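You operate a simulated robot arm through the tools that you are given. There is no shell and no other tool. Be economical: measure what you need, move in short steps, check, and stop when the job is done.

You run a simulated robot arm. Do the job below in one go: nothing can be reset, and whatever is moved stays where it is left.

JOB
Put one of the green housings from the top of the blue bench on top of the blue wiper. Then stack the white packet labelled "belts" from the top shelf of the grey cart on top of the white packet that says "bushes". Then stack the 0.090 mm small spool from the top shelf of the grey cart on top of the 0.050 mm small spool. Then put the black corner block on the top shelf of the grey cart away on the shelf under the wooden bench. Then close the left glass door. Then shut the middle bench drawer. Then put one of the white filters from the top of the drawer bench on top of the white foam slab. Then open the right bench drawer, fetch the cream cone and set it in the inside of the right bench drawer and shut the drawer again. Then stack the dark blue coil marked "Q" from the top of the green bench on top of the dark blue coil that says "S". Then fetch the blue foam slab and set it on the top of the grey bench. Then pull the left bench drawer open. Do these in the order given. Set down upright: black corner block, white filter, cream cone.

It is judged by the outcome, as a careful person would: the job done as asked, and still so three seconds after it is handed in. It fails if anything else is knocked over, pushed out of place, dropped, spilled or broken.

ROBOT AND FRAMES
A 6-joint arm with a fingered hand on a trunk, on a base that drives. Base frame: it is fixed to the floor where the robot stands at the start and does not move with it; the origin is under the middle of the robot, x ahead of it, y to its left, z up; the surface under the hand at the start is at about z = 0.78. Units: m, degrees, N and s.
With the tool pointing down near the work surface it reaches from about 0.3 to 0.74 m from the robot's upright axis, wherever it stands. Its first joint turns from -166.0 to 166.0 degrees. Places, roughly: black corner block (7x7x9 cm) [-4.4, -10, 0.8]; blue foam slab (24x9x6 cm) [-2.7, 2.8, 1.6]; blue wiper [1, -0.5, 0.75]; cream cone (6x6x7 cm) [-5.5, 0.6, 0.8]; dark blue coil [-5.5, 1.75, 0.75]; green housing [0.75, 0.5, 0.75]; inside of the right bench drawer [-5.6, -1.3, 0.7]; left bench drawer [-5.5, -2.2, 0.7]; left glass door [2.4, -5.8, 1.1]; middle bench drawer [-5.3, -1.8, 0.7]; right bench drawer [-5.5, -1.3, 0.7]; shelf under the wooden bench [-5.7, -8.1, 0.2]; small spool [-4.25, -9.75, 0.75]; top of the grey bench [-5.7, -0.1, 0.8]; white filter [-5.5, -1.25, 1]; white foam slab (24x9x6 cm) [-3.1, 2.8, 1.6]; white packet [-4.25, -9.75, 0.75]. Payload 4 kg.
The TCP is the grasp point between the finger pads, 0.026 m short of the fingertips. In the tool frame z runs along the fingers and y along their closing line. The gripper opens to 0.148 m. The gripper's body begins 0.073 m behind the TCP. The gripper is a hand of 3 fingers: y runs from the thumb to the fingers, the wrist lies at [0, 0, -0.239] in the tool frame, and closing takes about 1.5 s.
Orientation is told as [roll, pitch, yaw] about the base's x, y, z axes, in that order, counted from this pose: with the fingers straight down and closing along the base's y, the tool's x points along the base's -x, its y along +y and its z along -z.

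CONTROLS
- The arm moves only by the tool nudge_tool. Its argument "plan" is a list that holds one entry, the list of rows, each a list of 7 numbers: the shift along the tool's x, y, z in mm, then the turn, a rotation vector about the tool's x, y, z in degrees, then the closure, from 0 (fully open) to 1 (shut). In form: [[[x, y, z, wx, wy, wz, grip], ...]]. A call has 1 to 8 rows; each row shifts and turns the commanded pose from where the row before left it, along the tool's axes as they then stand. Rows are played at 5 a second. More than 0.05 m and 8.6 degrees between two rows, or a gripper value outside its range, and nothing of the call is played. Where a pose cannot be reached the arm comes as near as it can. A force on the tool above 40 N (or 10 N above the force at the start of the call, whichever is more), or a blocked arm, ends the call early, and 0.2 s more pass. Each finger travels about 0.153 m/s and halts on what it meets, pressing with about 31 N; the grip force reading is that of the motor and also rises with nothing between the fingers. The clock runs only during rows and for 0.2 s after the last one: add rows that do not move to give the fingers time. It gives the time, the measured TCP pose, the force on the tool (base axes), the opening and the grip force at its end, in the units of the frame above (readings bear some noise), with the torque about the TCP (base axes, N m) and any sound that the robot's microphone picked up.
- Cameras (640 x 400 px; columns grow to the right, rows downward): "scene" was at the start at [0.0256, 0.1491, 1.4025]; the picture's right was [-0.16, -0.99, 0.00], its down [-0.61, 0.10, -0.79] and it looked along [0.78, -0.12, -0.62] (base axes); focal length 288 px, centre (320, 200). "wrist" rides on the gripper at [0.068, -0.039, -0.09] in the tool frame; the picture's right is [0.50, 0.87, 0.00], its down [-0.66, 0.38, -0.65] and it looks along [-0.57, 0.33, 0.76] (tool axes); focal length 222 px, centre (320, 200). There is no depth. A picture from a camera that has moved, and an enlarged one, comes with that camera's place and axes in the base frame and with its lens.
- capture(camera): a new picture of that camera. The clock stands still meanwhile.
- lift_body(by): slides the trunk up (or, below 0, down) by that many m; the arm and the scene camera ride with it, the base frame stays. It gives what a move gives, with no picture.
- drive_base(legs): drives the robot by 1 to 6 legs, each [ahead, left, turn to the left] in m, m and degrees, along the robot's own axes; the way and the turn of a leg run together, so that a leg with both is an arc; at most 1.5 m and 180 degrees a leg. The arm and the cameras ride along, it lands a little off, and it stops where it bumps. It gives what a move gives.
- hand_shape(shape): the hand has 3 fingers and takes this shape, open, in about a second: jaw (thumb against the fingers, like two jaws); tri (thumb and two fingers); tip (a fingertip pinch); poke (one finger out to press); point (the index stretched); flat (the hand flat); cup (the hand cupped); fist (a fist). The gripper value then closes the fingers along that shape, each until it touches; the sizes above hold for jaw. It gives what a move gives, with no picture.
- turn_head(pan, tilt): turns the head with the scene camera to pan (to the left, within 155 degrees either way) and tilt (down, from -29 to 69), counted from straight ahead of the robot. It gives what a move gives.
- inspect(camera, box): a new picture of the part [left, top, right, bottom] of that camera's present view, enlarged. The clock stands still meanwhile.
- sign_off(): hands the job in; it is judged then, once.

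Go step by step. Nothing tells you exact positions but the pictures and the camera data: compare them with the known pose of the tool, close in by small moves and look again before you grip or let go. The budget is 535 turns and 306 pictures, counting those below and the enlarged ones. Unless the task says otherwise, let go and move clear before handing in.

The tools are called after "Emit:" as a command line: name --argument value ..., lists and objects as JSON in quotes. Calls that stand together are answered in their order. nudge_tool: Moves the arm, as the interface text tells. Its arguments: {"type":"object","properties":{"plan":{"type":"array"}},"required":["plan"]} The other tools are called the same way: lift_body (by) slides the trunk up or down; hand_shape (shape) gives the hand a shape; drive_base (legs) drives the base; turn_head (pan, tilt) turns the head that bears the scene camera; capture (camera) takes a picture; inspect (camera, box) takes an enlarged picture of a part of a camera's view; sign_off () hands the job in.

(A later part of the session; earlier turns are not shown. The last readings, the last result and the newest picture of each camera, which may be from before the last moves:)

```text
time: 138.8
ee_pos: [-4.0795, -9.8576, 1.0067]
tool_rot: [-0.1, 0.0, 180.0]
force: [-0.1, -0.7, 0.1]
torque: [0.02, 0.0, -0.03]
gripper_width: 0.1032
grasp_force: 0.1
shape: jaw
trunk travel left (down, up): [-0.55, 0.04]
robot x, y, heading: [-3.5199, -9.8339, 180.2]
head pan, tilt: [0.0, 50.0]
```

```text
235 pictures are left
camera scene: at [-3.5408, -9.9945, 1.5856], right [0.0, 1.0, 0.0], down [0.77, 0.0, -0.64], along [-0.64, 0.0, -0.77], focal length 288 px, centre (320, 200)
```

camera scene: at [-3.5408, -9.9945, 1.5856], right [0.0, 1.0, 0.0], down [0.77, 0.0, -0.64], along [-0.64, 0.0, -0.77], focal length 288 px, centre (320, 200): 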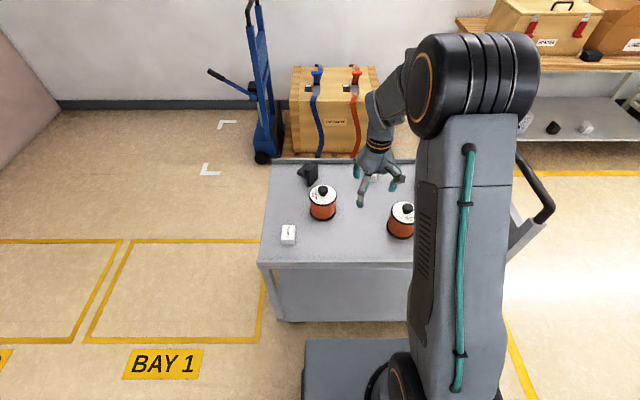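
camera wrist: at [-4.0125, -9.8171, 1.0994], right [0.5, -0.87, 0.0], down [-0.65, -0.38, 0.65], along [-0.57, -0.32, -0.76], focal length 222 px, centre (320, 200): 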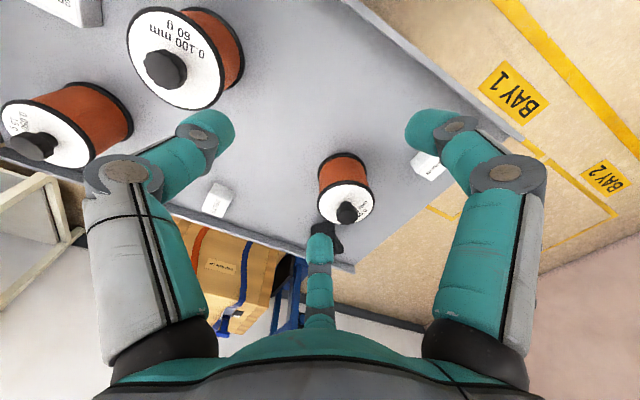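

Emit:
inspect --camera "wrist" --box '[0, 0, 250, 170]'

Emit:
inspect --camera "wrist" --box '[190, 140, 460, 270]'

Emit:
inspect --camera "scene" --box '[250, 150, 430, 270]'

```text
2.35 times, centred on (125, 85) of wrist
camera zoom: at [-4.0125, -9.8171, 1.0994], right [0.5, -0.87, 0.0], down [-0.65, -0.38, 0.65], along [-0.57, -0.32, -0.76], focal length 523 px, centre (779, 471)
```

zoom: 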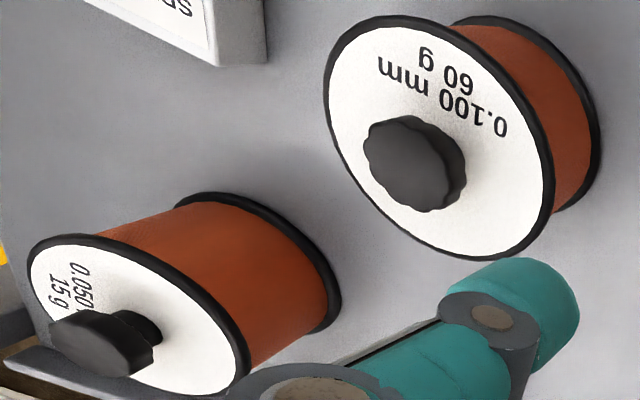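

```text
2.37 times, centred on (325, 205) of wrist
camera zoom: at [-4.0125, -9.8171, 1.0994], right [0.5, -0.87, 0.0], down [-0.65, -0.38, 0.65], along [-0.57, -0.32, -0.76], focal length 526 px, centre (308, 188)
```

zoom: 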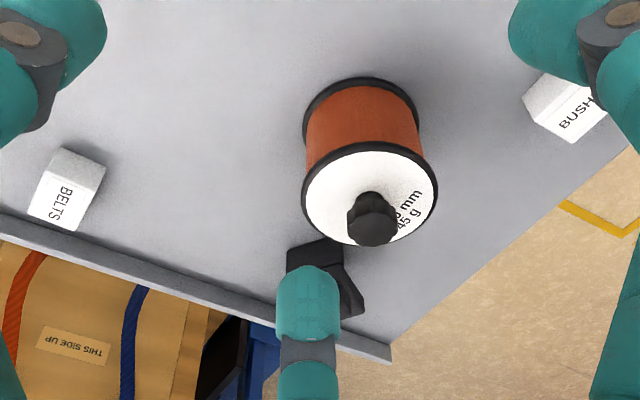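

```text
3.33 times, centred on (340, 210) of scene
camera zoom: at [-3.5408, -9.9945, 1.5856], right [0.0, 1.0, 0.0], down [0.77, 0.0, -0.64], along [-0.64, 0.0, -0.77], focal length 961 px, centre (253, 167)
```

zoom: 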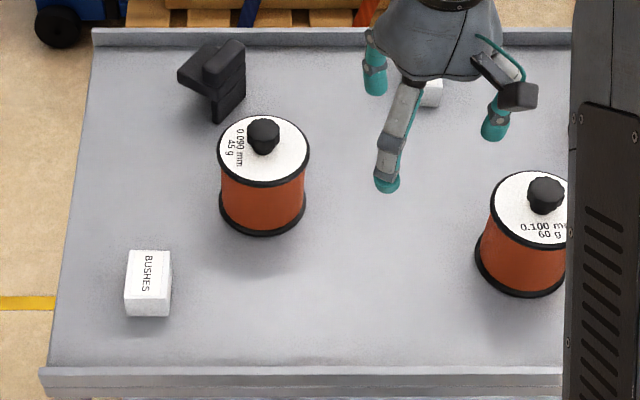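

Labels read: left spool is 0.090 mm, far-right one 0.050 mm, near-right 0.100 mm; BELTS packet at about [-4.36, -9.78], BUSHES at [-4.09, -10.10]. I'll move a little closer and put the hand near BELTS.

Emit:
drive_base --legs '[[0.06, 0, 0]]'

Emit:
lift_body --by -0.08

Emit:
nudge_tool --plan '[[[-40, -10, 0, 0, 0, 0, 0.3], [-40, -10, 0, 0, 0, 0, 0.3], [-40, -10, 0, 0, 0, 0, 0.3], [-20, -20, 0, 0, 0, 0, 0.3]]]'

Emit:
capture --camera "wrist"

Emit:
capture --camera "scene"

```text
time: 139.8
ee_pos: [-4.14, -9.8562, 1.007]
tool_rot: [0.0, 0.0, 179.8]
force: [-0.4, 0.1, -0.8]
torque: [-0.02, -0.03, -0.03]
gripper_width: 0.1032
grasp_force: 0.0
shape: jaw
trunk travel left (down, up): [-0.55, 0.04]
robot x, y, heading: [-3.582, -9.837, 180.0]
head pan, tilt: [0.0, 50.0]
```

```text
time: 141.0
ee_pos: [-4.139, -9.8562, 0.9273]
tool_rot: [-0.2, -0.2, 179.9]
force: [-0.4, 0.1, -0.3]
torque: [0.0, -0.04, 0.0]
gripper_width: 0.1034
grasp_force: 0.1
shape: jaw
trunk travel left (down, up): [-0.47, 0.12]
robot x, y, heading: [-3.583, -9.8354, 179.8]
head pan, tilt: [0.0, 50.0]
```

```text
time: 142.0
ee_pos: [-4.2804, -9.8064, 0.9285]
tool_rot: [-0.1, -0.1, 179.8]
force: [0.3, -0.2, 0.4]
torque: [0.0, 0.0, 0.03]
gripper_width: 0.1031
grasp_force: 0.1
shape: jaw
trunk travel left (down, up): [-0.47, 0.12]
robot x, y, heading: [-3.5856, -9.8371, 179.9]
head pan, tilt: [0.0, 50.0]
```

```text
231 pictures are left
camera wrist: at [-4.2133, -9.7673, 1.0208], right [0.5, -0.87, 0.0], down [-0.65, -0.38, 0.65], along [-0.57, -0.33, -0.76], focal length 222 px, centre (320, 200)
```

wrist: 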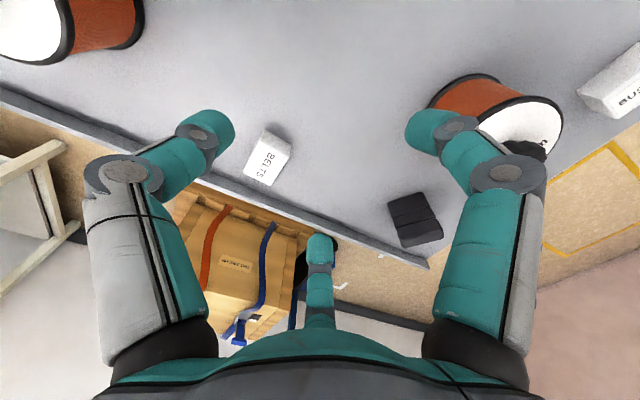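

```text
230 pictures are left
camera scene: at [-3.6002, -9.9945, 1.5056], right [0.0, 1.0, 0.0], down [0.77, 0.0, -0.64], along [-0.64, 0.0, -0.77], focal length 288 px, centre (320, 200)
```

scene: 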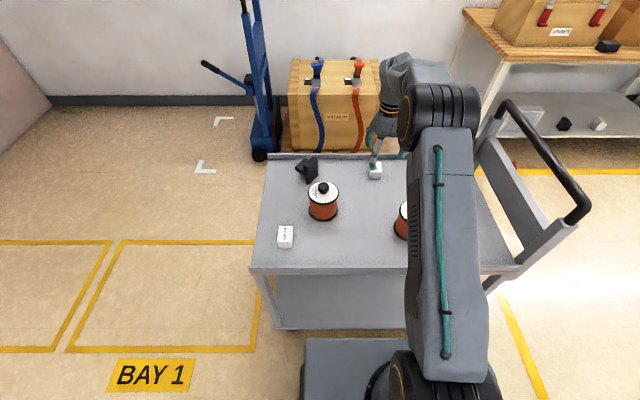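

Emit:
inspect --camera "wrist" --box '[210, 100, 330, 200]'

Emit:
inspect --camera "scene" --box '[260, 140, 420, 260]'

```text
4.00 times, centred on (270, 150) of wrist
camera zoom: at [-4.2133, -9.7673, 1.0208], right [0.5, -0.87, 0.0], down [-0.65, -0.38, 0.65], along [-0.57, -0.33, -0.76], focal length 888 px, centre (520, 400)
```

zoom: 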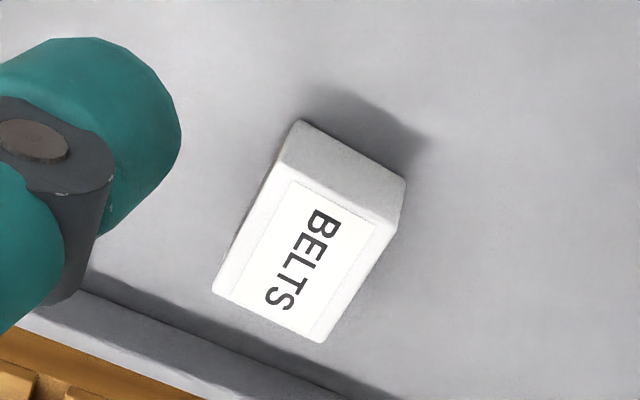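

```text
3.33 times, centred on (340, 200) of scene
camera zoom: at [-3.6002, -9.9945, 1.5056], right [0.0, 1.0, 0.0], down [0.77, 0.0, -0.64], along [-0.64, 0.0, -0.77], focal length 961 px, centre (253, 200)
```

zoom: 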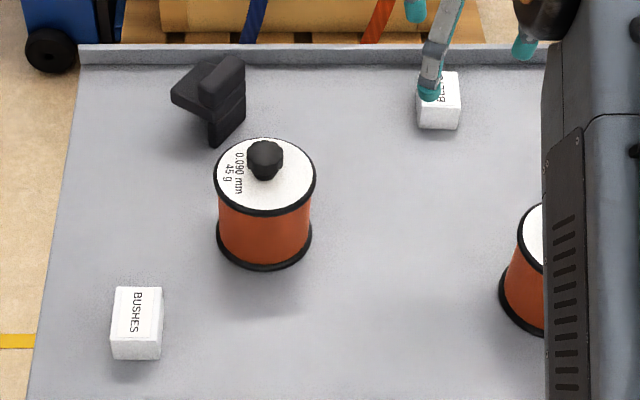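

BELTS: centre ≈[-4.394, -9.785], about 64×40×27 mm, cart top ≈0.728. I'll turn the hand 90° (thumb toward me), tilt it 8° and approach.

Emit:
nudge_tool --plan '[[[0, 0, 0, 0, 0, 8.5, 0.3], [0, 0, 0, 0, 0, 8.5, 0.3], [0, 0, 0, 0, 0, 8.5, 0.3], [0, 0, 0, 0, 0, 8.5, 0.3], [0, 0, 0, 0, 0, 8.5, 0.3], [0, 0, 0, 0, 0, 8.5, 0.3], [0, 0, 0, 0, 0, 8.5, 0.3], [0, 0, 0, 0, 0, 8.5, 0.3]]]'

Emit:
nudge_tool --plan '[[[0, 0, 0, 0, 0, 8.5, 0.3], [0, 0, 0, 0, 0, 8.5, 0.3], [0, 0, 0, 0, 0, 5, 0.3], [0, 0, 0, -8, 0, 0, 0.3], [0, 30, 20, 0, 0, 0, 0.3], [0, 30, 25, 0, 0, 0, 0.3], [0, 25, 25, 0, 0, 0, 0.3], [0, 0, 0, 0, 0, 0, 0.3]]]'

Emit:
capture --camera "wrist"

Emit:
inspect --camera "scene" --box '[300, 120, 440, 220]'

```text
time: 143.8
ee_pos: [-4.2809, -9.8073, 0.9277]
tool_rot: [0.1, -0.1, 111.7]
force: [0.5, -0.6, 0.4]
torque: [0.0, -0.02, -0.02]
gripper_width: 0.1032
grasp_force: 0.2
shape: jaw
trunk travel left (down, up): [-0.47, 0.12]
robot x, y, heading: [-3.5821, -9.8363, 179.9]
head pan, tilt: [0.0, 50.0]
```

```text
time: 145.6
ee_pos: [-4.3735, -9.8057, 0.8693]
tool_rot: [7.9, 0.0, 90.0]
force: [0.6, -0.6, -0.9]
torque: [0.04, -0.02, 0.0]
gripper_width: 0.1034
grasp_force: 0.0
shape: jaw
trunk travel left (down, up): [-0.47, 0.12]
robot x, y, heading: [-3.5844, -9.8371, 179.9]
head pan, tilt: [0.0, 50.0]
```

```text
227 pictures are left
camera wrist: at [-4.3234, -9.8732, 0.9556], right [-0.86, -0.5, 0.12], down [-0.28, 0.66, 0.7], along [-0.43, 0.57, -0.7], focal length 222 px, centre (320, 200)
```

wrist: 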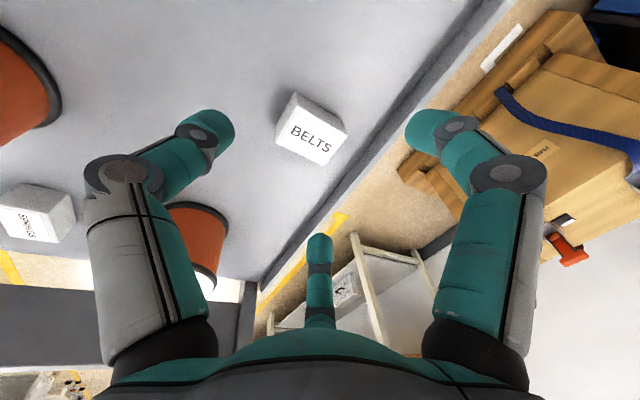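

```text
4.00 times, centred on (370, 170) of scene
camera zoom: at [-3.6005, -9.9943, 1.5057], right [0.0, 1.0, 0.0], down [0.77, 0.0, -0.64], along [-0.64, 0.0, -0.77], focal length 1153 px, centre (120, 320)
```

zoom: 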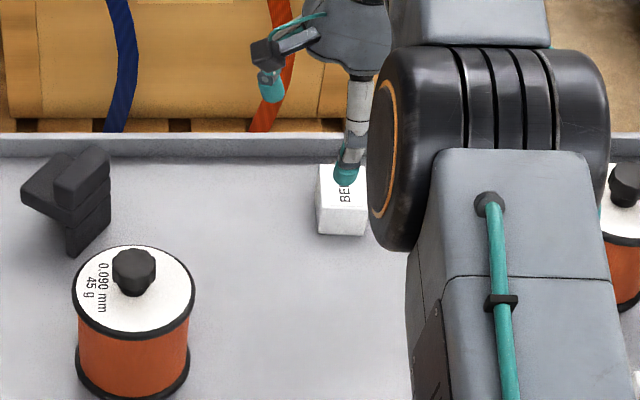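

Emit:
nudge_tool --plan '[[[-10.5, -1, 40, 0, 0, 0, 0.4], [-10, -1.6, 39, 0, 0, 0, 0.4], [0, 0, 0, 0, 0, 0, 0.4]]]'

Emit:
inspect --camera "wrist" --box '[200, 60, 440, 240]'

```text
time: 146.4
ee_pos: [-4.3816, -9.786, 0.7934]
tool_rot: [8.1, 0.0, 89.9]
force: [0.1, 0.9, -0.1]
torque: [0.03, 0.02, -0.01]
gripper_width: 0.0893
grasp_force: 0.1
shape: jaw
trunk travel left (down, up): [-0.47, 0.12]
robot x, y, heading: [-3.5823, -9.8369, 179.8]
head pan, tilt: [0.0, 50.0]
```

```text
2.22 times, centred on (320, 150) of wrist
camera zoom: at [-4.3317, -9.8524, 0.8781], right [-0.86, -0.5, 0.12], down [-0.28, 0.66, 0.7], along [-0.43, 0.57, -0.7], focal length 494 px, centre (320, 311)
```

zoom: 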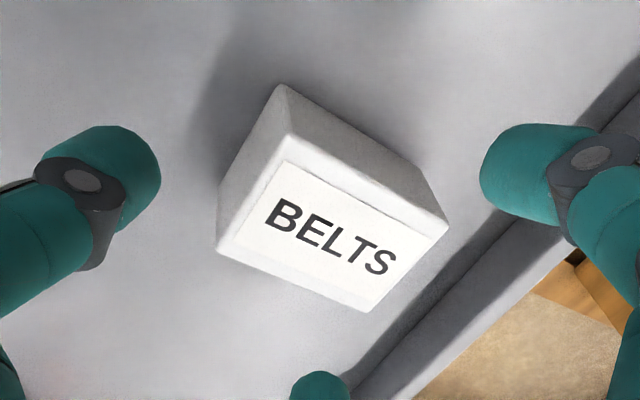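

Emit:
nudge_tool --plan '[[[0, -2, 14, 0, 0, 0, 0.4], [0, -1.8, 12.5, 0, 0, 0, 0.4], [0, 0, 0, 0, 0, 0, 0.55], [0, 0, 0, 0, 0, 0, 0.7], [0, 0, 0, 0, 0, 0, 0.7]]]'

Emit:
inspect --camera "wrist" --box '[200, 60, 440, 240]'

```text
time: 147.6
ee_pos: [-4.3827, -9.7857, 0.7661]
tool_rot: [8.0, 0.0, 89.9]
force: [0.0, 0.9, -1.7]
torque: [-0.04, -0.05, 0.01]
gripper_width: 0.0413
grasp_force: 31.0
shape: jaw
trunk travel left (down, up): [-0.47, 0.12]
robot x, y, heading: [-3.5835, -9.8329, 179.8]
head pan, tilt: [0.0, 50.0]
```

```text
2.22 times, centred on (320, 150) of wrist
camera zoom: at [-4.3313, -9.8528, 0.8511], right [-0.86, -0.5, 0.12], down [-0.28, 0.66, 0.7], along [-0.43, 0.57, -0.7], focal length 494 px, centre (320, 311)
```

zoom: 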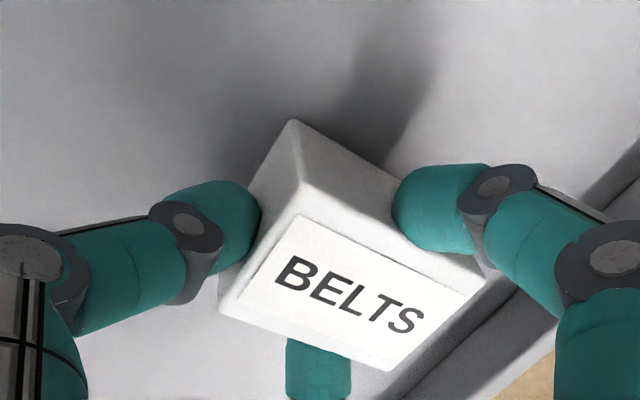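

Emit:
nudge_tool --plan '[[[0, 0, 0, 0, 0, 0, 0.85], [0, 0, 0, 0, 0, 0, 1], [0, 0, 0, 0, 0, 0, 1], [0, 1.4, -10, 0, 0, 0, 1], [0, 5, -35, 0, 0, 0, 1], [0, 6, -40, 0, 0, 0, 1], [0, 3, -40, 0, 0, 0, 1], [0, 0, 0, 0, 0, 0, 1]]]'

Emit:
capture --camera "wrist"

Emit:
capture --camera "scene"

```text
time: 149.4
ee_pos: [-4.3778, -9.7857, 0.8918]
tool_rot: [8.2, -0.1, 89.9]
force: [0.0, 0.9, -0.8]
torque: [-0.02, 0.01, 0.01]
gripper_width: 0.0399
grasp_force: 31.1
shape: jaw
trunk travel left (down, up): [-0.47, 0.12]
robot x, y, heading: [-3.5825, -9.8355, 180.0]
head pan, tilt: [0.0, 50.0]
```

```text
223 pictures are left
camera wrist: at [-4.3272, -9.8534, 0.9768], right [-0.86, -0.5, 0.12], down [-0.28, 0.65, 0.7], along [-0.43, 0.57, -0.7], focal length 222 px, centre (320, 200)
```

wrist: 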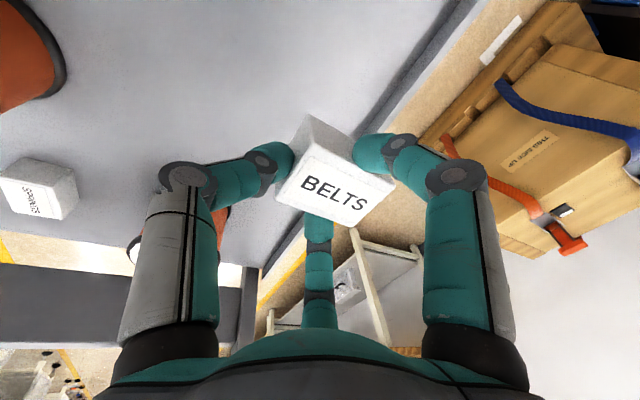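

```text
222 pictures are left
camera scene: at [-3.5999, -9.9943, 1.5056], right [0.0, 1.0, 0.0], down [0.77, 0.0, -0.64], along [-0.64, 0.0, -0.77], focal length 288 px, centre (320, 200)
```

scene: 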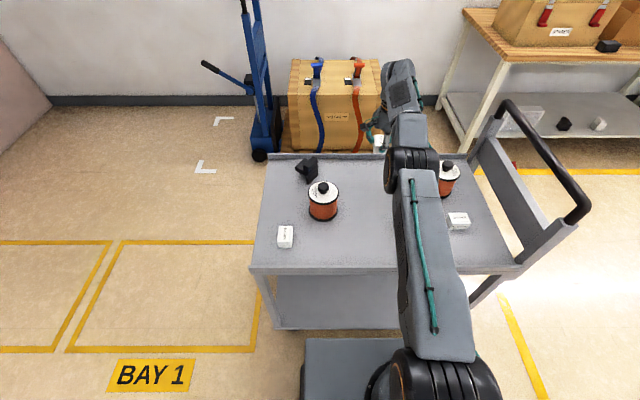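

BELTS is held. Raise above the spools and carry it over BUSHES (≈[-4.089, -10.102]).

Emit:
nudge_tool --plan '[[[0, 6, -44, 0, 0, 0, 1], [0, 6, -44, 0, 0, 0, 1], [31.6, -29.8, -4.2, 0, 0, 0, 1], [31.6, -29.8, -4.2, 0, 0, 0, 1], [31.6, -29.8, -4.2, 0, 0, 0, 1], [31.6, -29.8, -4.2, 0, 0, 0, 1], [31.6, -29.8, -4.2, 0, 0, 0, 1], [31.6, -29.8, -4.2, 0, 0, 0, 1]]]'

Emit:
nudge_tool --plan '[[[31.6, -29.8, -4.2, 0, 0, 0, 1], [31.6, -29.8, -4.2, 0, 0, 0, 1], [31.6, -29.8, -4.2, 0, 0, 0, 1], [31.6, -29.8, -4.2, 0, 0, 0, 1], [0, 0, 0, 0, 0, 0, 1]]]'

Emit:
capture --camera "wrist"

Emit:
inspect --camera "scene" --box '[240, 140, 400, 260]'

```text
time: 151.2
ee_pos: [-4.3284, -9.9962, 1.0186]
tool_rot: [8.0, -0.1, 89.8]
force: [-0.6, 0.0, -1.6]
torque: [0.0, -0.04, 0.01]
gripper_width: 0.0397
grasp_force: 31.2
shape: jaw
out of reach, approached as far as the arm can: row 1, 2, 3, 4, 5, 6, 7, 8
trunk travel left (down, up): [-0.47, 0.12]
robot x, y, heading: [-3.582, -9.8359, 179.9]
head pan, tilt: [0.0, 50.0]
```

```text
time: 152.4
ee_pos: [-4.2626, -10.1454, 1.0381]
tool_rot: [8.1, -0.2, 90.0]
force: [1.1, 0.4, -1.1]
torque: [0.01, -0.04, 0.0]
gripper_width: 0.0397
grasp_force: 30.9
shape: jaw
out of reach, approached as far as the arm can: row 1, 2, 3, 4
trunk travel left (down, up): [-0.47, 0.12]
robot x, y, heading: [-3.5796, -9.8373, 179.9]
head pan, tilt: [0.0, 50.0]
```

```text
221 pictures are left
camera wrist: at [-4.2126, -10.2135, 1.1241], right [-0.86, -0.5, 0.12], down [-0.28, 0.65, 0.7], along [-0.43, 0.57, -0.7], focal length 222 px, centre (320, 200)
```

wrist: 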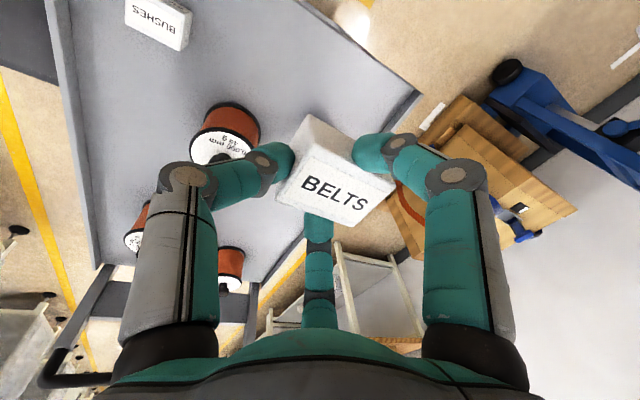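

```text
3.33 times, centred on (320, 200) of scene
camera zoom: at [-3.6, -9.9948, 1.5056], right [0.0, 1.0, 0.0], down [0.77, 0.0, -0.64], along [-0.64, 0.0, -0.77], focal length 961 px, centre (320, 200)
```

zoom: 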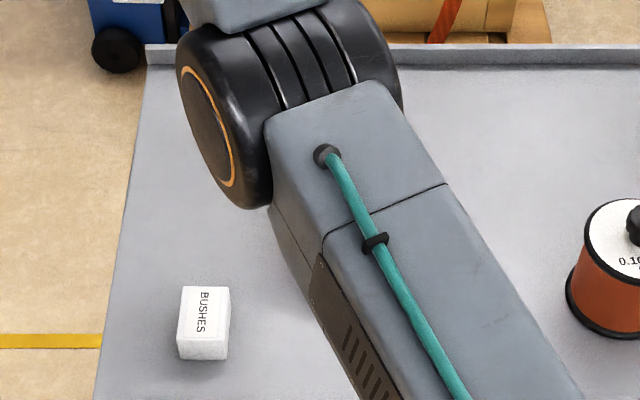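

Emit:
nudge_tool --plan '[[[-8.6, -37, -5, 0, 0, 0, 1], [-8.6, -37, -5, 0, 0, 0, 1], [-8.6, -37, -5, 0, 0, 0, 1], [-8.6, -37, -5, 0, 0, 0, 1], [-8.6, -37, -5, 0, 0, 0, 1], [0, 0, 0, 0, 0, 0, 1]]]'

Emit:
nudge_tool --plan '[[[0, -6, 40, 0, 0, 0, 1], [0, -6, 40, 0, 0, 0, 1], [0, -6, 40, 0, 0, 0, 1], [0, -6, 40, 0, 0, 0, 1], [0, 0, 0, 0, 0, 0, 1]]]'

Emit:
capture --camera "wrist"

Emit:
inspect --camera "scene" --box '[240, 140, 400, 260]'

```text
time: 153.8
ee_pos: [-4.2439, -10.1618, 1.0655]
tool_rot: [7.9, -0.1, 89.9]
force: [0.5, -0.1, -1.1]
torque: [0.04, -0.01, -0.02]
gripper_width: 0.0395
grasp_force: 31.1
shape: jaw
out of reach, approached as far as the arm can: row 1, 2, 3, 4, 5
trunk travel left (down, up): [-0.47, 0.12]
robot x, y, heading: [-3.5855, -9.8386, 180.1]
head pan, tilt: [0.0, 50.0]
```

```text
time: 155.0
ee_pos: [-4.2793, -10.1824, 0.914]
tool_rot: [8.0, -0.1, 89.9]
force: [0.5, -0.3, -1.5]
torque: [-0.01, -0.04, -0.03]
gripper_width: 0.0397
grasp_force: 31.1
shape: jaw
out of reach, approached as far as the arm can: row 1, 2, 3, 4
trunk travel left (down, up): [-0.47, 0.12]
robot x, y, heading: [-3.583, -9.8338, 179.9]
head pan, tilt: [0.0, 50.0]
```

```text
219 pictures are left
camera wrist: at [-4.2292, -10.2498, 0.9992], right [-0.86, -0.5, 0.12], down [-0.28, 0.65, 0.7], along [-0.43, 0.57, -0.7], focal length 222 px, centre (320, 200)
```

wrist: 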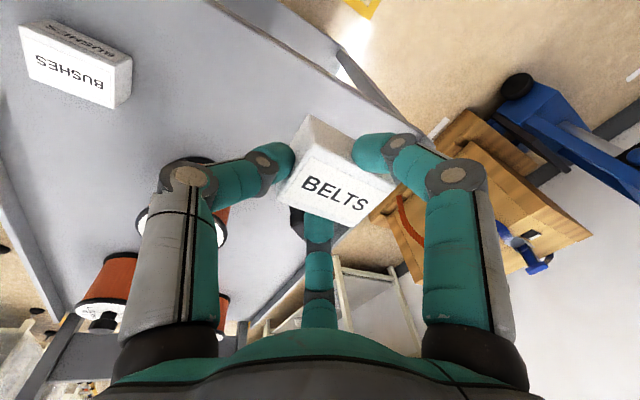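

```text
3.33 times, centred on (320, 200) of scene
camera zoom: at [-3.6004, -9.9946, 1.5056], right [0.0, 1.0, 0.0], down [0.77, 0.0, -0.64], along [-0.64, 0.0, -0.77], focal length 961 px, centre (320, 200)
```

zoom: 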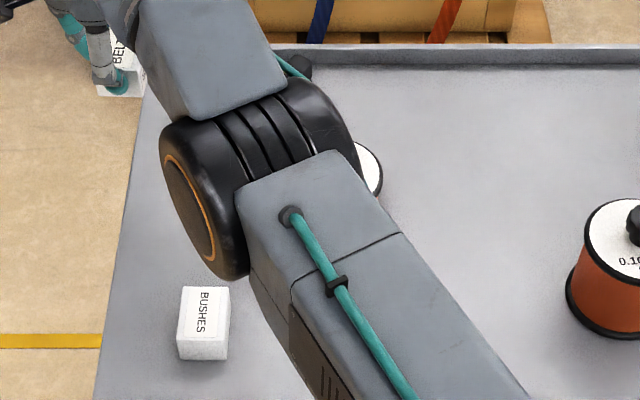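

The arm sticks near its stretched limit. I'll first test small inward moves and a yaw change.

Emit:
nudge_tool --plan '[[[-20, 0, -20, 0, 0, -5, 1], [-30, 0, -20, 0, 0, -5, 1], [-30, 0, 0, 0, 0, -5, 1], [0, 0, 0, 0, 0, 0, 1]]]'

```text
time: 156.0
ee_pos: [-4.305, -10.1151, 0.9608]
tool_rot: [7.7, -2.2, 104.8]
force: [-0.2, 0.0, -1.4]
torque: [0.0, -0.01, 0.04]
gripper_width: 0.0395
grasp_force: 31.1
shape: jaw
out of reach, approached as far as the arm can: row 1, 2, 3
trunk travel left (down, up): [-0.47, 0.12]
robot x, y, heading: [-3.5823, -9.8352, 180.0]
head pan, tilt: [0.0, 50.0]
```

Emit:
nudge_tool --plan '[[[8, -29, -4, 0, 0, 0, 1], [8, -29, -4, 0, 0, 0, 1], [0, 0, 0, 0, 0, 0, 1]]]'

Emit:
capture --camera "scene"

```text
time: 156.8
ee_pos: [-4.2889, -10.1383, 0.9734]
tool_rot: [7.7, -2.2, 104.7]
force: [0.1, 0.4, -1.5]
torque: [0.01, -0.04, -0.02]
gripper_width: 0.0396
grasp_force: 31.2
shape: jaw
out of reach, approached as far as the arm can: row 1, 2
trunk travel left (down, up): [-0.47, 0.12]
robot x, y, heading: [-3.5841, -9.8366, 179.9]
head pan, tilt: [0.0, 50.0]
```

```text
217 pictures are left
camera scene: at [-3.6001, -9.9946, 1.5056], right [0.0, 1.0, 0.0], down [0.77, 0.0, -0.64], along [-0.64, 0.0, -0.77], focal length 288 px, centre (320, 200)
```

scene: 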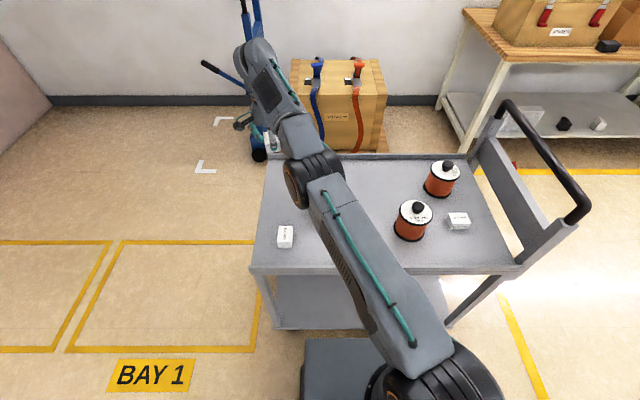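

The arm is straight (singular) – more outward tilt should let the elbow bend; then I'll come inward and undo the tilt.

Emit:
nudge_tool --plan '[[[0, 0, 0, -7, 0, 0, 1], [0, 0, 0, -7, 0, 0, 1], [8, -25, 0, 0, 0, 0, 1], [8, -25, 0, 0, 0, 0, 1], [0, 0, 0, 0, 0, 0, 1]]]'

```text
time: 158.0
ee_pos: [-4.3281, -10.1857, 0.979]
tool_rot: [21.7, -2.1, 104.7]
force: [0.1, -0.2, -1.5]
torque: [0.01, -0.03, 0.03]
gripper_width: 0.0394
grasp_force: 31.3
shape: jaw
out of reach, approached as far as the arm can: row 1, 2, 3, 4
trunk travel left (down, up): [-0.47, 0.12]
robot x, y, heading: [-3.5859, -9.8357, 179.8]
head pan, tilt: [0.0, 50.0]
```

Emit:
nudge_tool --plan '[[[0, 0, 0, 0, 0, 0, 1], [0, 0, 0, 0, 0, 0, 1]]]'

Emit:
nudge_tool --plan '[[[0, 0, 20, 0, 0, 0, 1], [0, 0, 0, 0, 0, 0, 1]]]'

```text
time: 158.6
ee_pos: [-4.3277, -10.1877, 0.9786]
tool_rot: [21.7, -2.1, 104.7]
force: [0.7, -0.5, -1.4]
torque: [0.02, -0.01, 0.04]
gripper_width: 0.0397
grasp_force: 31.3
shape: jaw
trunk travel left (down, up): [-0.47, 0.12]
robot x, y, heading: [-3.5837, -9.8354, 180.0]
head pan, tilt: [0.0, 50.0]
```

```text
time: 159.2
ee_pos: [-4.3366, -10.1884, 0.9603]
tool_rot: [21.7, -2.1, 104.8]
force: [-0.2, -0.6, -1.5]
torque: [0.01, -0.02, 0.02]
gripper_width: 0.0397
grasp_force: 31.3
shape: jaw
trunk travel left (down, up): [-0.47, 0.12]
robot x, y, heading: [-3.5826, -9.8373, 179.9]
head pan, tilt: [0.0, 50.0]
```

Emit:
nudge_tool --plan '[[[0, -4, 16, 0, 0, 0, 1], [0, -8, 16, 0, 0, 0, 1], [0, -12, 16, 0, 0, 0, 1], [0, -12, 8, 0, 0, 0, 1]]]'

```text
time: 160.2
ee_pos: [-4.3416, -10.1931, 0.8957]
tool_rot: [21.7, -2.2, 104.8]
force: [0.0, 0.0, -0.9]
torque: [0.02, -0.06, 0.0]
gripper_width: 0.0396
grasp_force: 31.2
shape: jaw
out of reach, approached as far as the arm can: row 3, 4
trunk travel left (down, up): [-0.47, 0.12]
robot x, y, heading: [-3.5853, -9.836, 180.0]
head pan, tilt: [0.0, 50.0]
```

I'll free the arm in open space: raise the trunk, back away from the cart, and then work on the posture.

Emit:
lift_body --by 0.11

Emit:
drive_base --legs '[[-0.5, 0, 0]]'

Emit:
nudge_tool --plan '[[[-40, 0, 0, 0, 0, 0, 1], [-40, 0, 0, 0, 0, 0, 1], [-40, 0, 0, 0, 0, 0, 1], [-40, 0, 0, 0, 0, 0, 1]]]'

Emit:
capture --camera "scene"

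```text
time: 161.6
ee_pos: [-4.343, -10.1926, 1.0063]
tool_rot: [21.6, -2.2, 104.8]
force: [0.4, 0.7, -1.7]
torque: [0.02, -0.02, -0.03]
gripper_width: 0.0396
grasp_force: 31.3
shape: jaw
trunk travel left (down, up): [-0.58, 0.01]
robot x, y, heading: [-3.5858, -9.8327, 179.6]
head pan, tilt: [0.0, 50.0]
```

```text
time: 164.5
ee_pos: [-3.843, -10.1922, 1.0075]
tool_rot: [21.7, -2.3, 104.5]
force: [0.1, 0.6, -1.5]
torque: [0.01, -0.01, 0.0]
gripper_width: 0.0396
grasp_force: 30.2
shape: jaw
trunk travel left (down, up): [-0.58, 0.01]
robot x, y, heading: [-3.0836, -9.837, 179.9]
head pan, tilt: [0.0, 50.0]
```

```text
time: 165.5
ee_pos: [-3.9033, -10.0445, 1.016]
tool_rot: [21.6, -2.2, 104.6]
force: [0.5, 0.9, -1.8]
torque: [0.05, 0.0, 0.0]
gripper_width: 0.0394
grasp_force: 31.4
shape: jaw
out of reach, approached as far as the arm can: row 1, 2, 3
trunk travel left (down, up): [-0.58, 0.01]
robot x, y, heading: [-3.0841, -9.8378, 179.7]
head pan, tilt: [0.0, 50.0]
```

```text
216 pictures are left
camera scene: at [-3.102, -9.9959, 1.6156], right [0.01, 1.0, 0.0], down [0.77, 0.0, -0.64], along [-0.64, 0.0, -0.77], focal length 288 px, centre (320, 200)
```

scene: 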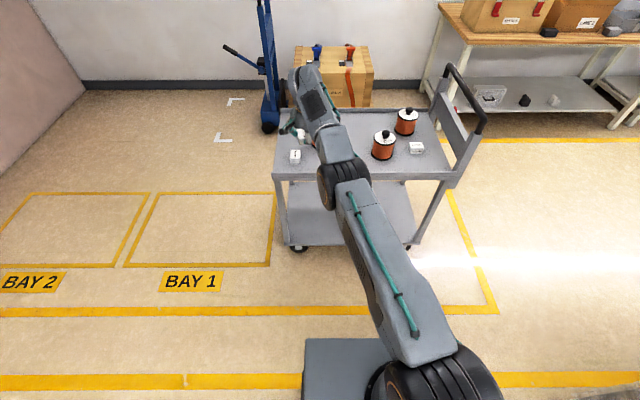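

Emit:
nudge_tool --plan '[[[-10, -3, 0, 0, 0, 0, 1], [-10, -6, 0, 0, 0, 0, 1], [-10, -10, 0, 0, 0, 0, 1], [-10, -20, 0, 0, 0, 0, 1], [-10, -30, 0, 0, 0, 0, 1], [-10, -30, 0, 0, 0, 0, 1]]]'

```text
time: 166.9
ee_pos: [-3.8689, -9.9725, 0.9864]
tool_rot: [22.1, -2.1, 104.3]
force: [3.2, 0.2, -7.8]
torque: [-0.04, 0.37, -0.03]
gripper_width: 0.0389
grasp_force: 31.1
shape: jaw
out of reach, approached as far as the arm can: row 1, 2, 3, 4, 5
trunk travel left (down, up): [-0.58, 0.01]
robot x, y, heading: [-3.0848, -9.8353, 179.5]
head pan, tilt: [0.0, 50.0]
```

Emit:
nudge_tool --plan '[[[0, 0, 0, 0, 0, 0, 1]]]'

Emit:
capture --camera "wrist"

```text
time: 167.3
ee_pos: [-3.8664, -9.9723, 0.9844]
tool_rot: [21.7, -2.2, 104.4]
force: [0.0, 0.2, -1.0]
torque: [0.01, -0.04, 0.06]
gripper_width: 0.0388
grasp_force: 30.8
shape: jaw
trunk travel left (down, up): [-0.58, 0.01]
robot x, y, heading: [-3.0857, -9.8342, 179.9]
head pan, tilt: [0.0, 50.0]
```

```text
215 pictures are left
camera wrist: at [-3.782, -10.022, 1.0536], right [-0.65, -0.7, 0.3], down [-0.26, 0.58, 0.77], along [-0.71, 0.42, -0.56], focal length 222 px, centre (320, 200)
```

wrist: 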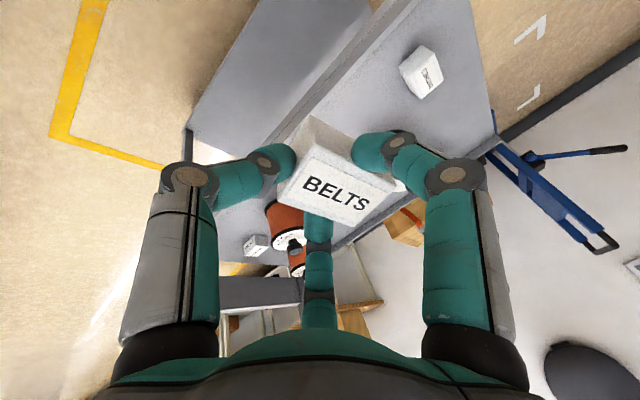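

Unstuck. Bringing the arm inward and restoring the 8° tilt and 90° yaw.

Emit:
nudge_tool --plan '[[[9, -34, -13.5, 0, 0, 0, 1], [9, -34, -13.5, 0, 0, 0, 1], [9, -34, -13.5, 0, 0, 0, 1], [9, -34, -13.5, 0, 0, 0, 1], [0, 0, 0, 7, 0, 0, 1], [0, 0, 0, 6.7, 0, 0, 1], [0, 0, 0, 0, 0, 7.2, 1], [0, 0, 0, 0, 0, 7.2, 1]]]'

Emit:
nudge_tool --plan '[[[0, 0, 0, 0, 0, 0, 1]]]'

```text
time: 169.1
ee_pos: [-3.7148, -9.9702, 0.9837]
tool_rot: [8.2, -0.1, 90.2]
force: [0.7, -0.2, -1.0]
torque: [-0.01, -0.03, 0.0]
gripper_width: 0.039
grasp_force: 31.1
shape: jaw
trunk travel left (down, up): [-0.58, 0.01]
robot x, y, heading: [-3.0847, -9.8352, 179.8]
head pan, tilt: [0.0, 50.0]
```

```text
time: 169.5
ee_pos: [-3.7157, -9.9692, 0.9833]
tool_rot: [8.3, -0.1, 90.2]
force: [0.5, 0.5, -2.5]
torque: [0.01, -0.02, 0.01]
gripper_width: 0.0387
grasp_force: 31.5
shape: jaw
trunk travel left (down, up): [-0.58, 0.01]
robot x, y, heading: [-3.0885, -9.8342, 179.5]
head pan, tilt: [0.0, 50.0]
```

Emit:
drive_base --legs '[[0.38, 0.133, 0.2]]'

Emit:
nudge_tool --plan '[[[0, 0, 0, 0, 0, 0, 1]]]'

Emit:
inspect --camera "scene" --box '[240, 140, 400, 260]'

Emit:
capture --camera "wrist"

```text
time: 172.1
ee_pos: [-4.0971, -10.1054, 0.9849]
tool_rot: [8.3, -0.1, 90.6]
force: [0.7, -0.1, -1.1]
torque: [0.0, -0.04, 0.03]
gripper_width: 0.0392
grasp_force: 30.8
shape: jaw
trunk travel left (down, up): [-0.58, 0.01]
robot x, y, heading: [-3.4672, -9.9668, -179.8]
head pan, tilt: [0.0, 50.0]
```

```text
time: 172.4
ee_pos: [-4.0961, -10.1067, 0.9836]
tool_rot: [8.3, -0.2, 90.7]
force: [-0.1, -0.3, -0.7]
torque: [-0.02, -0.04, 0.04]
gripper_width: 0.0389
grasp_force: 31.5
shape: jaw
trunk travel left (down, up): [-0.58, 0.01]
robot x, y, heading: [-3.4643, -9.9711, -180.0]
head pan, tilt: [0.0, 50.0]
```

```text
3.33 times, centred on (320, 200) of scene
camera zoom: at [-3.4824, -10.1289, 1.6156], right [0.0, 1.0, 0.0], down [0.77, 0.0, -0.64], along [-0.64, 0.0, -0.77], focal length 961 px, centre (320, 200)
```

zoom: 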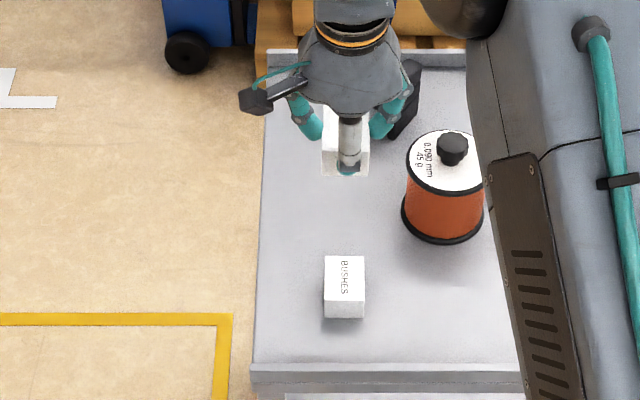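

```text
213 pictures are left
camera wrist: at [-4.0438, -10.1725, 1.0695], right [-0.85, -0.51, 0.12], down [-0.29, 0.65, 0.7], along [-0.44, 0.56, -0.7], focal length 222 px, centre (320, 200)
```

wrist: 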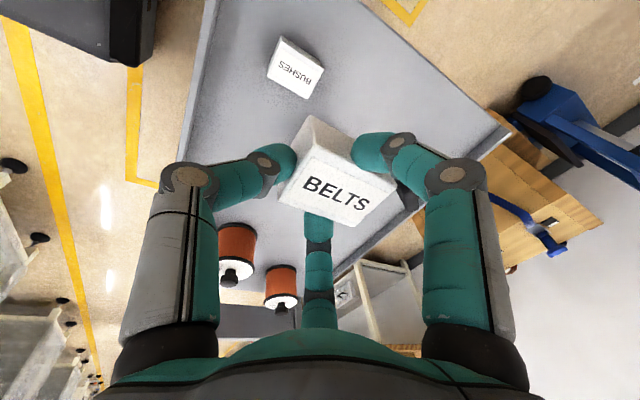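

Emit:
nudge_tool --plan '[[[-1, -10, 37, 0, 0, 0, 1], [-0.5, -10, 37, 0, 0, 0, 1], [0, -9, 37, 0, 0, 0, 1], [0, -9, 39, 0, 0, 0, 1], [0, 0, 0, 0, 0, 0, 1]]]'

Emit:
inspect --camera "scene" --box '[240, 140, 400, 260]'

Emit:
capture --camera "wrist"

```text
time: 173.7
ee_pos: [-4.079, -10.1031, 0.8299]
tool_rot: [8.3, -0.1, 90.5]
force: [0.2, 0.7, -1.0]
torque: [-0.01, -0.05, 0.02]
gripper_width: 0.039
grasp_force: 31.8
shape: jaw
trunk travel left (down, up): [-0.58, 0.01]
robot x, y, heading: [-3.4673, -9.9696, -180.1]
head pan, tilt: [0.0, 50.0]
```

```text
3.33 times, centred on (320, 200) of scene
camera zoom: at [-3.4828, -10.129, 1.6156], right [0.0, 1.0, 0.0], down [0.77, 0.0, -0.64], along [-0.64, 0.0, -0.77], focal length 961 px, centre (320, 200)
```

zoom: 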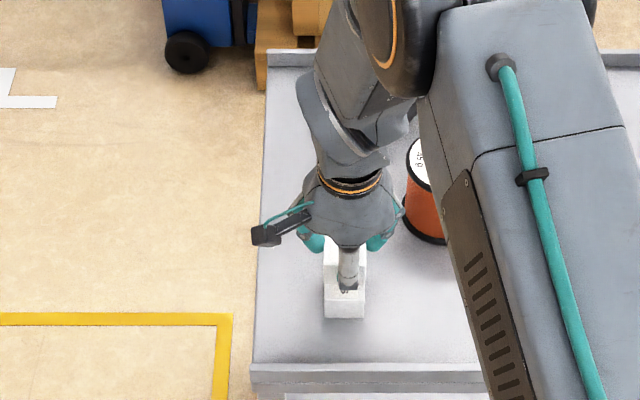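

```text
211 pictures are left
camera wrist: at [-4.0278, -10.1705, 0.915], right [-0.85, -0.51, 0.12], down [-0.29, 0.65, 0.7], along [-0.44, 0.56, -0.7], focal length 222 px, centre (320, 200)
```

wrist: 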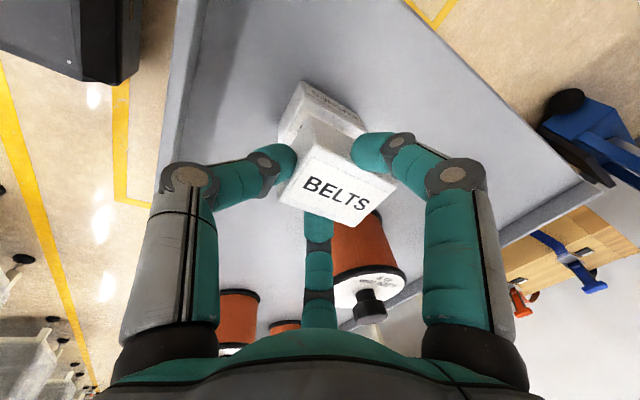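

Emit:
nudge_tool --plan '[[[0, -3, 20, 0, 0, 0, 1], [0, -1.4, 10, 0, 0, 0, 1], [0, 0, 0, 0, 0, 0, 1]]]'

Emit:
inspect --camera "wrist" --box '[220, 60, 430, 240]'

Emit:
inspect --camera "scene" --box '[290, 180, 370, 240]'

```text
time: 174.4
ee_pos: [-4.0805, -10.1052, 0.7999]
tool_rot: [8.4, -0.1, 90.6]
force: [-0.1, 0.7, 9.9]
torque: [-0.06, -0.05, 0.03]
gripper_width: 0.0397
grasp_force: 31.3
shape: jaw
trunk travel left (down, up): [-0.58, 0.01]
robot x, y, heading: [-3.4632, -9.9699, -179.9]
head pan, tilt: [0.0, 50.0]
```

```text
2.22 times, centred on (325, 150) of wrist
camera zoom: at [-4.0279, -10.1704, 0.8861], right [-0.85, -0.51, 0.13], down [-0.29, 0.65, 0.7], along [-0.44, 0.56, -0.7], focal length 494 px, centre (309, 311)
```

zoom: 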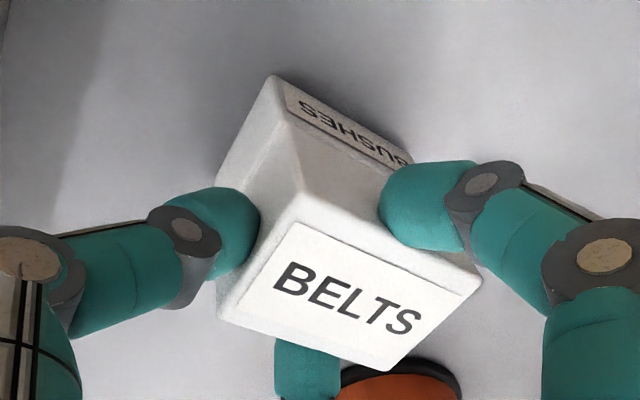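

```text
6.67 times, centred on (330, 210) of scene
camera zoom: at [-3.4814, -10.1286, 1.6159], right [0.0, 1.0, 0.0], down [0.77, 0.0, -0.64], along [-0.64, 0.0, -0.77], focal length 1922 px, centre (253, 133)
```

zoom: 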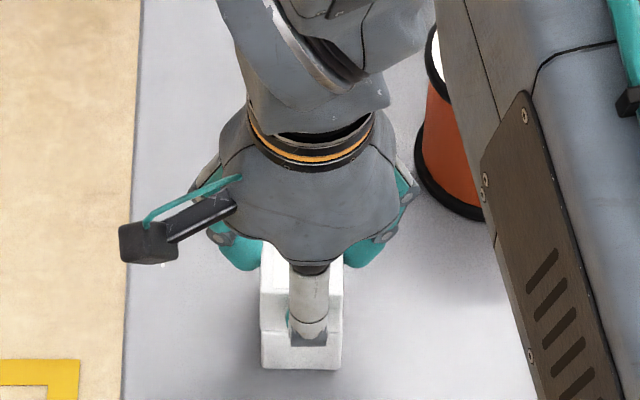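

Aligned and in contact. Relieve and open slowly.

Emit:
nudge_tool --plan '[[[0, 0, -1, 0, 0, 0, 1], [0, 0, 0, 0, 0, 0, 0.8], [0, 0, 0, 0, 0, 0, 0.68], [0, 0, 0, 0, 0, 0, 0.55], [0, 0, 0, 0, 0, 0, 0.4], [0, 0, 0, 0, 0, 0, 0.3], [0, 0, 0, 0, 0, 0, 0.3]]]'

Emit:
nudge_tool --plan '[[[0, 5.5, -39, 0, 0, 0, 0.3], [0, 5.5, -39, 0, 0, 0, 0.3], [0, 5.5, -39, 0, 0, 0, 0.3], [0, 5.5, -39, 0, 0, 0, 0.3], [0, 0, 0, 0, 0, 0, 0.3]]]'

Emit:
capture --camera "wrist"

Emit:
inspect --camera "scene" --box '[240, 140, 400, 260]'

```text
time: 176.1
ee_pos: [-4.0795, -10.1038, 0.8004]
tool_rot: [8.3, -0.1, 90.7]
force: [0.1, -0.2, -0.7]
torque: [-0.04, 0.0, 0.04]
gripper_width: 0.1032
grasp_force: 0.1
shape: jaw
trunk travel left (down, up): [-0.58, 0.01]
robot x, y, heading: [-3.4663, -9.9691, -180.2]
head pan, tilt: [0.0, 50.0]
```

```text
time: 177.2
ee_pos: [-4.0781, -10.1037, 0.9591]
tool_rot: [8.3, -0.2, 90.5]
force: [-0.4, -0.6, -0.1]
torque: [-0.02, -0.01, 0.0]
gripper_width: 0.1029
grasp_force: 0.1
shape: jaw
trunk travel left (down, up): [-0.58, 0.01]
robot x, y, heading: [-3.4628, -9.9672, -180.0]
head pan, tilt: [0.0, 50.0]
```

```text
208 pictures are left
camera wrist: at [-4.0264, -10.1697, 1.0439], right [-0.85, -0.51, 0.12], down [-0.29, 0.65, 0.7], along [-0.44, 0.56, -0.7], focal length 222 px, centre (320, 200)
```

wrist: 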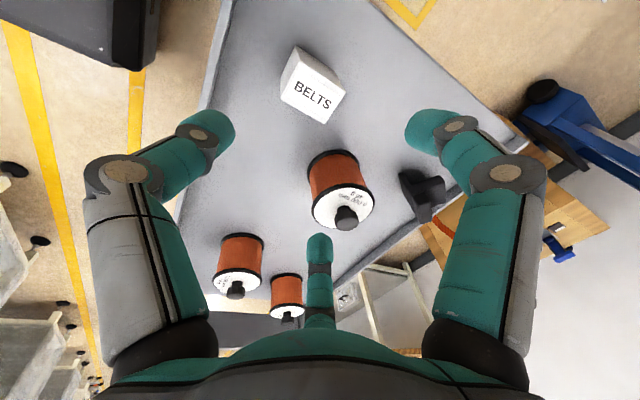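

```text
3.33 times, centred on (320, 200) of scene
camera zoom: at [-3.4822, -10.1288, 1.6156], right [0.0, 1.0, 0.0], down [0.77, 0.0, -0.64], along [-0.64, 0.0, -0.77], focal length 961 px, centre (320, 200)
```

zoom: 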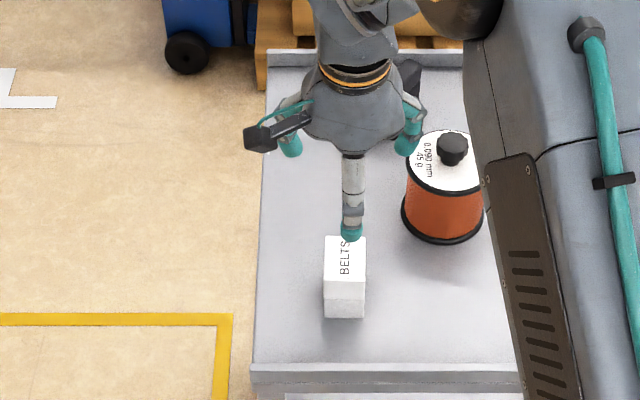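

Packets are stacked. Next the 0.090 mm spool at ≈[-4.191, -9.984]: straighten the tool, move closer, and centre above it.

Emit:
nudge_tool --plan '[[[0, 0, -20, 8.3, 0, 0, 0], [0, 0, -20, 0, 0, 0, 0], [0, 0, 0, 0, 0, 0, 0]]]'

Emit:
drive_base --legs '[[0.1, 0, 0]]'

Emit:
capture --camera "wrist"

Emit:
capture --camera "scene"

```text
time: 178.1
ee_pos: [-4.0743, -10.1046, 0.9989]
tool_rot: [0.0, -0.1, 90.5]
force: [0.2, 0.6, 0.3]
torque: [0.02, -0.01, 0.0]
gripper_width: 0.1478
grasp_force: 0.0
shape: jaw
trunk travel left (down, up): [-0.58, 0.01]
robot x, y, heading: [-3.468, -9.9688, -179.8]
head pan, tilt: [0.0, 50.0]
```

```text
time: 179.2
ee_pos: [-4.1753, -10.1043, 0.9987]
tool_rot: [0.0, -0.1, 90.6]
force: [0.0, 0.0, -0.8]
torque: [-0.01, 0.02, 0.0]
gripper_width: 0.1478
grasp_force: 0.1
shape: jaw
trunk travel left (down, up): [-0.58, 0.01]
robot x, y, heading: [-3.5635, -9.9723, -180.0]
head pan, tilt: [0.0, 50.0]
```

```text
206 pictures are left
camera wrist: at [-4.136, -10.171, 1.0904], right [-0.86, -0.51, 0.0], down [-0.39, 0.65, 0.66], along [-0.33, 0.56, -0.76], focal length 222 px, centre (320, 200)
```

wrist: 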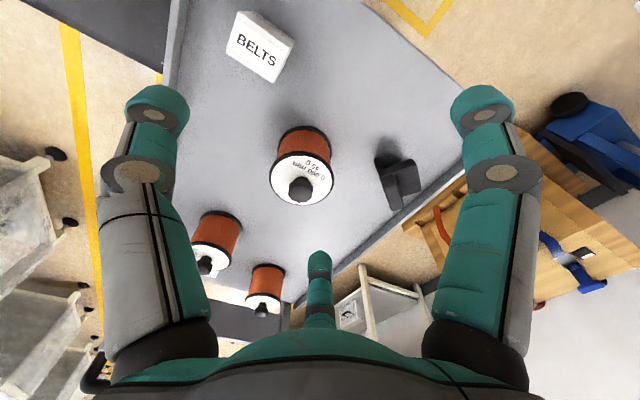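

```text
205 pictures are left
camera scene: at [-3.5825, -10.129, 1.6156], right [0.0, 1.0, 0.0], down [0.77, 0.0, -0.64], along [-0.64, 0.0, -0.77], focal length 288 px, centre (320, 200)
```

scene: 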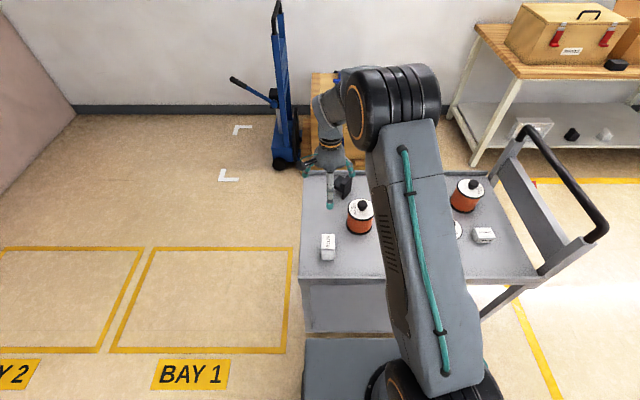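

Emit:
inspect --camera "wrist" --box '[250, 110, 350, 220]'

Emit:
inspect --camera "scene" --box '[310, 170, 400, 250]'

```text
3.64 times, centred on (300, 165) of wrist
camera zoom: at [-4.136, -10.171, 1.0904], right [-0.86, -0.51, 0.0], down [-0.39, 0.65, 0.66], along [-0.33, 0.56, -0.76], focal length 808 px, centre (393, 327)
```

zoom: 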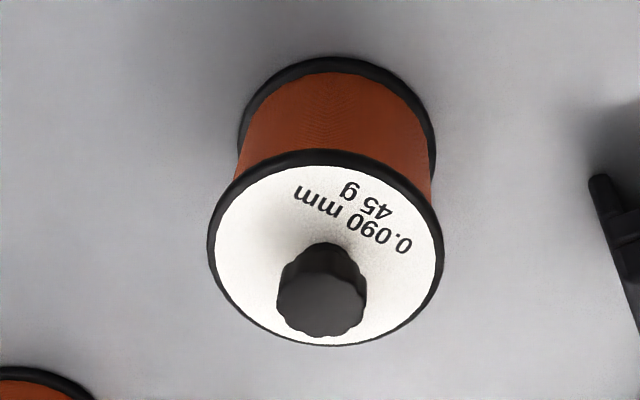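

```text
5.00 times, centred on (355, 210) of scene
camera zoom: at [-3.5825, -10.129, 1.6156], right [0.0, 1.0, 0.0], down [0.77, 0.0, -0.64], along [-0.64, 0.0, -0.77], focal length 1441 px, centre (145, 150)
```

zoom: 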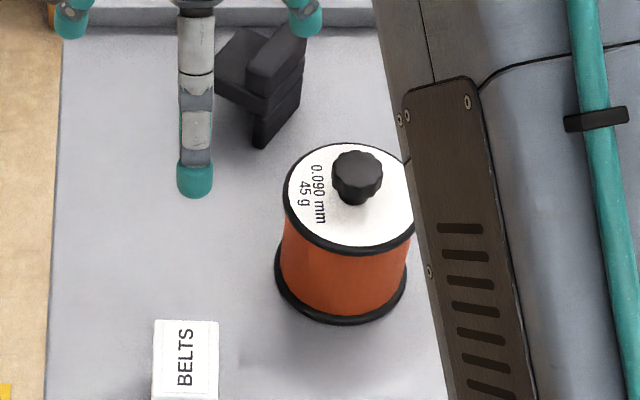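

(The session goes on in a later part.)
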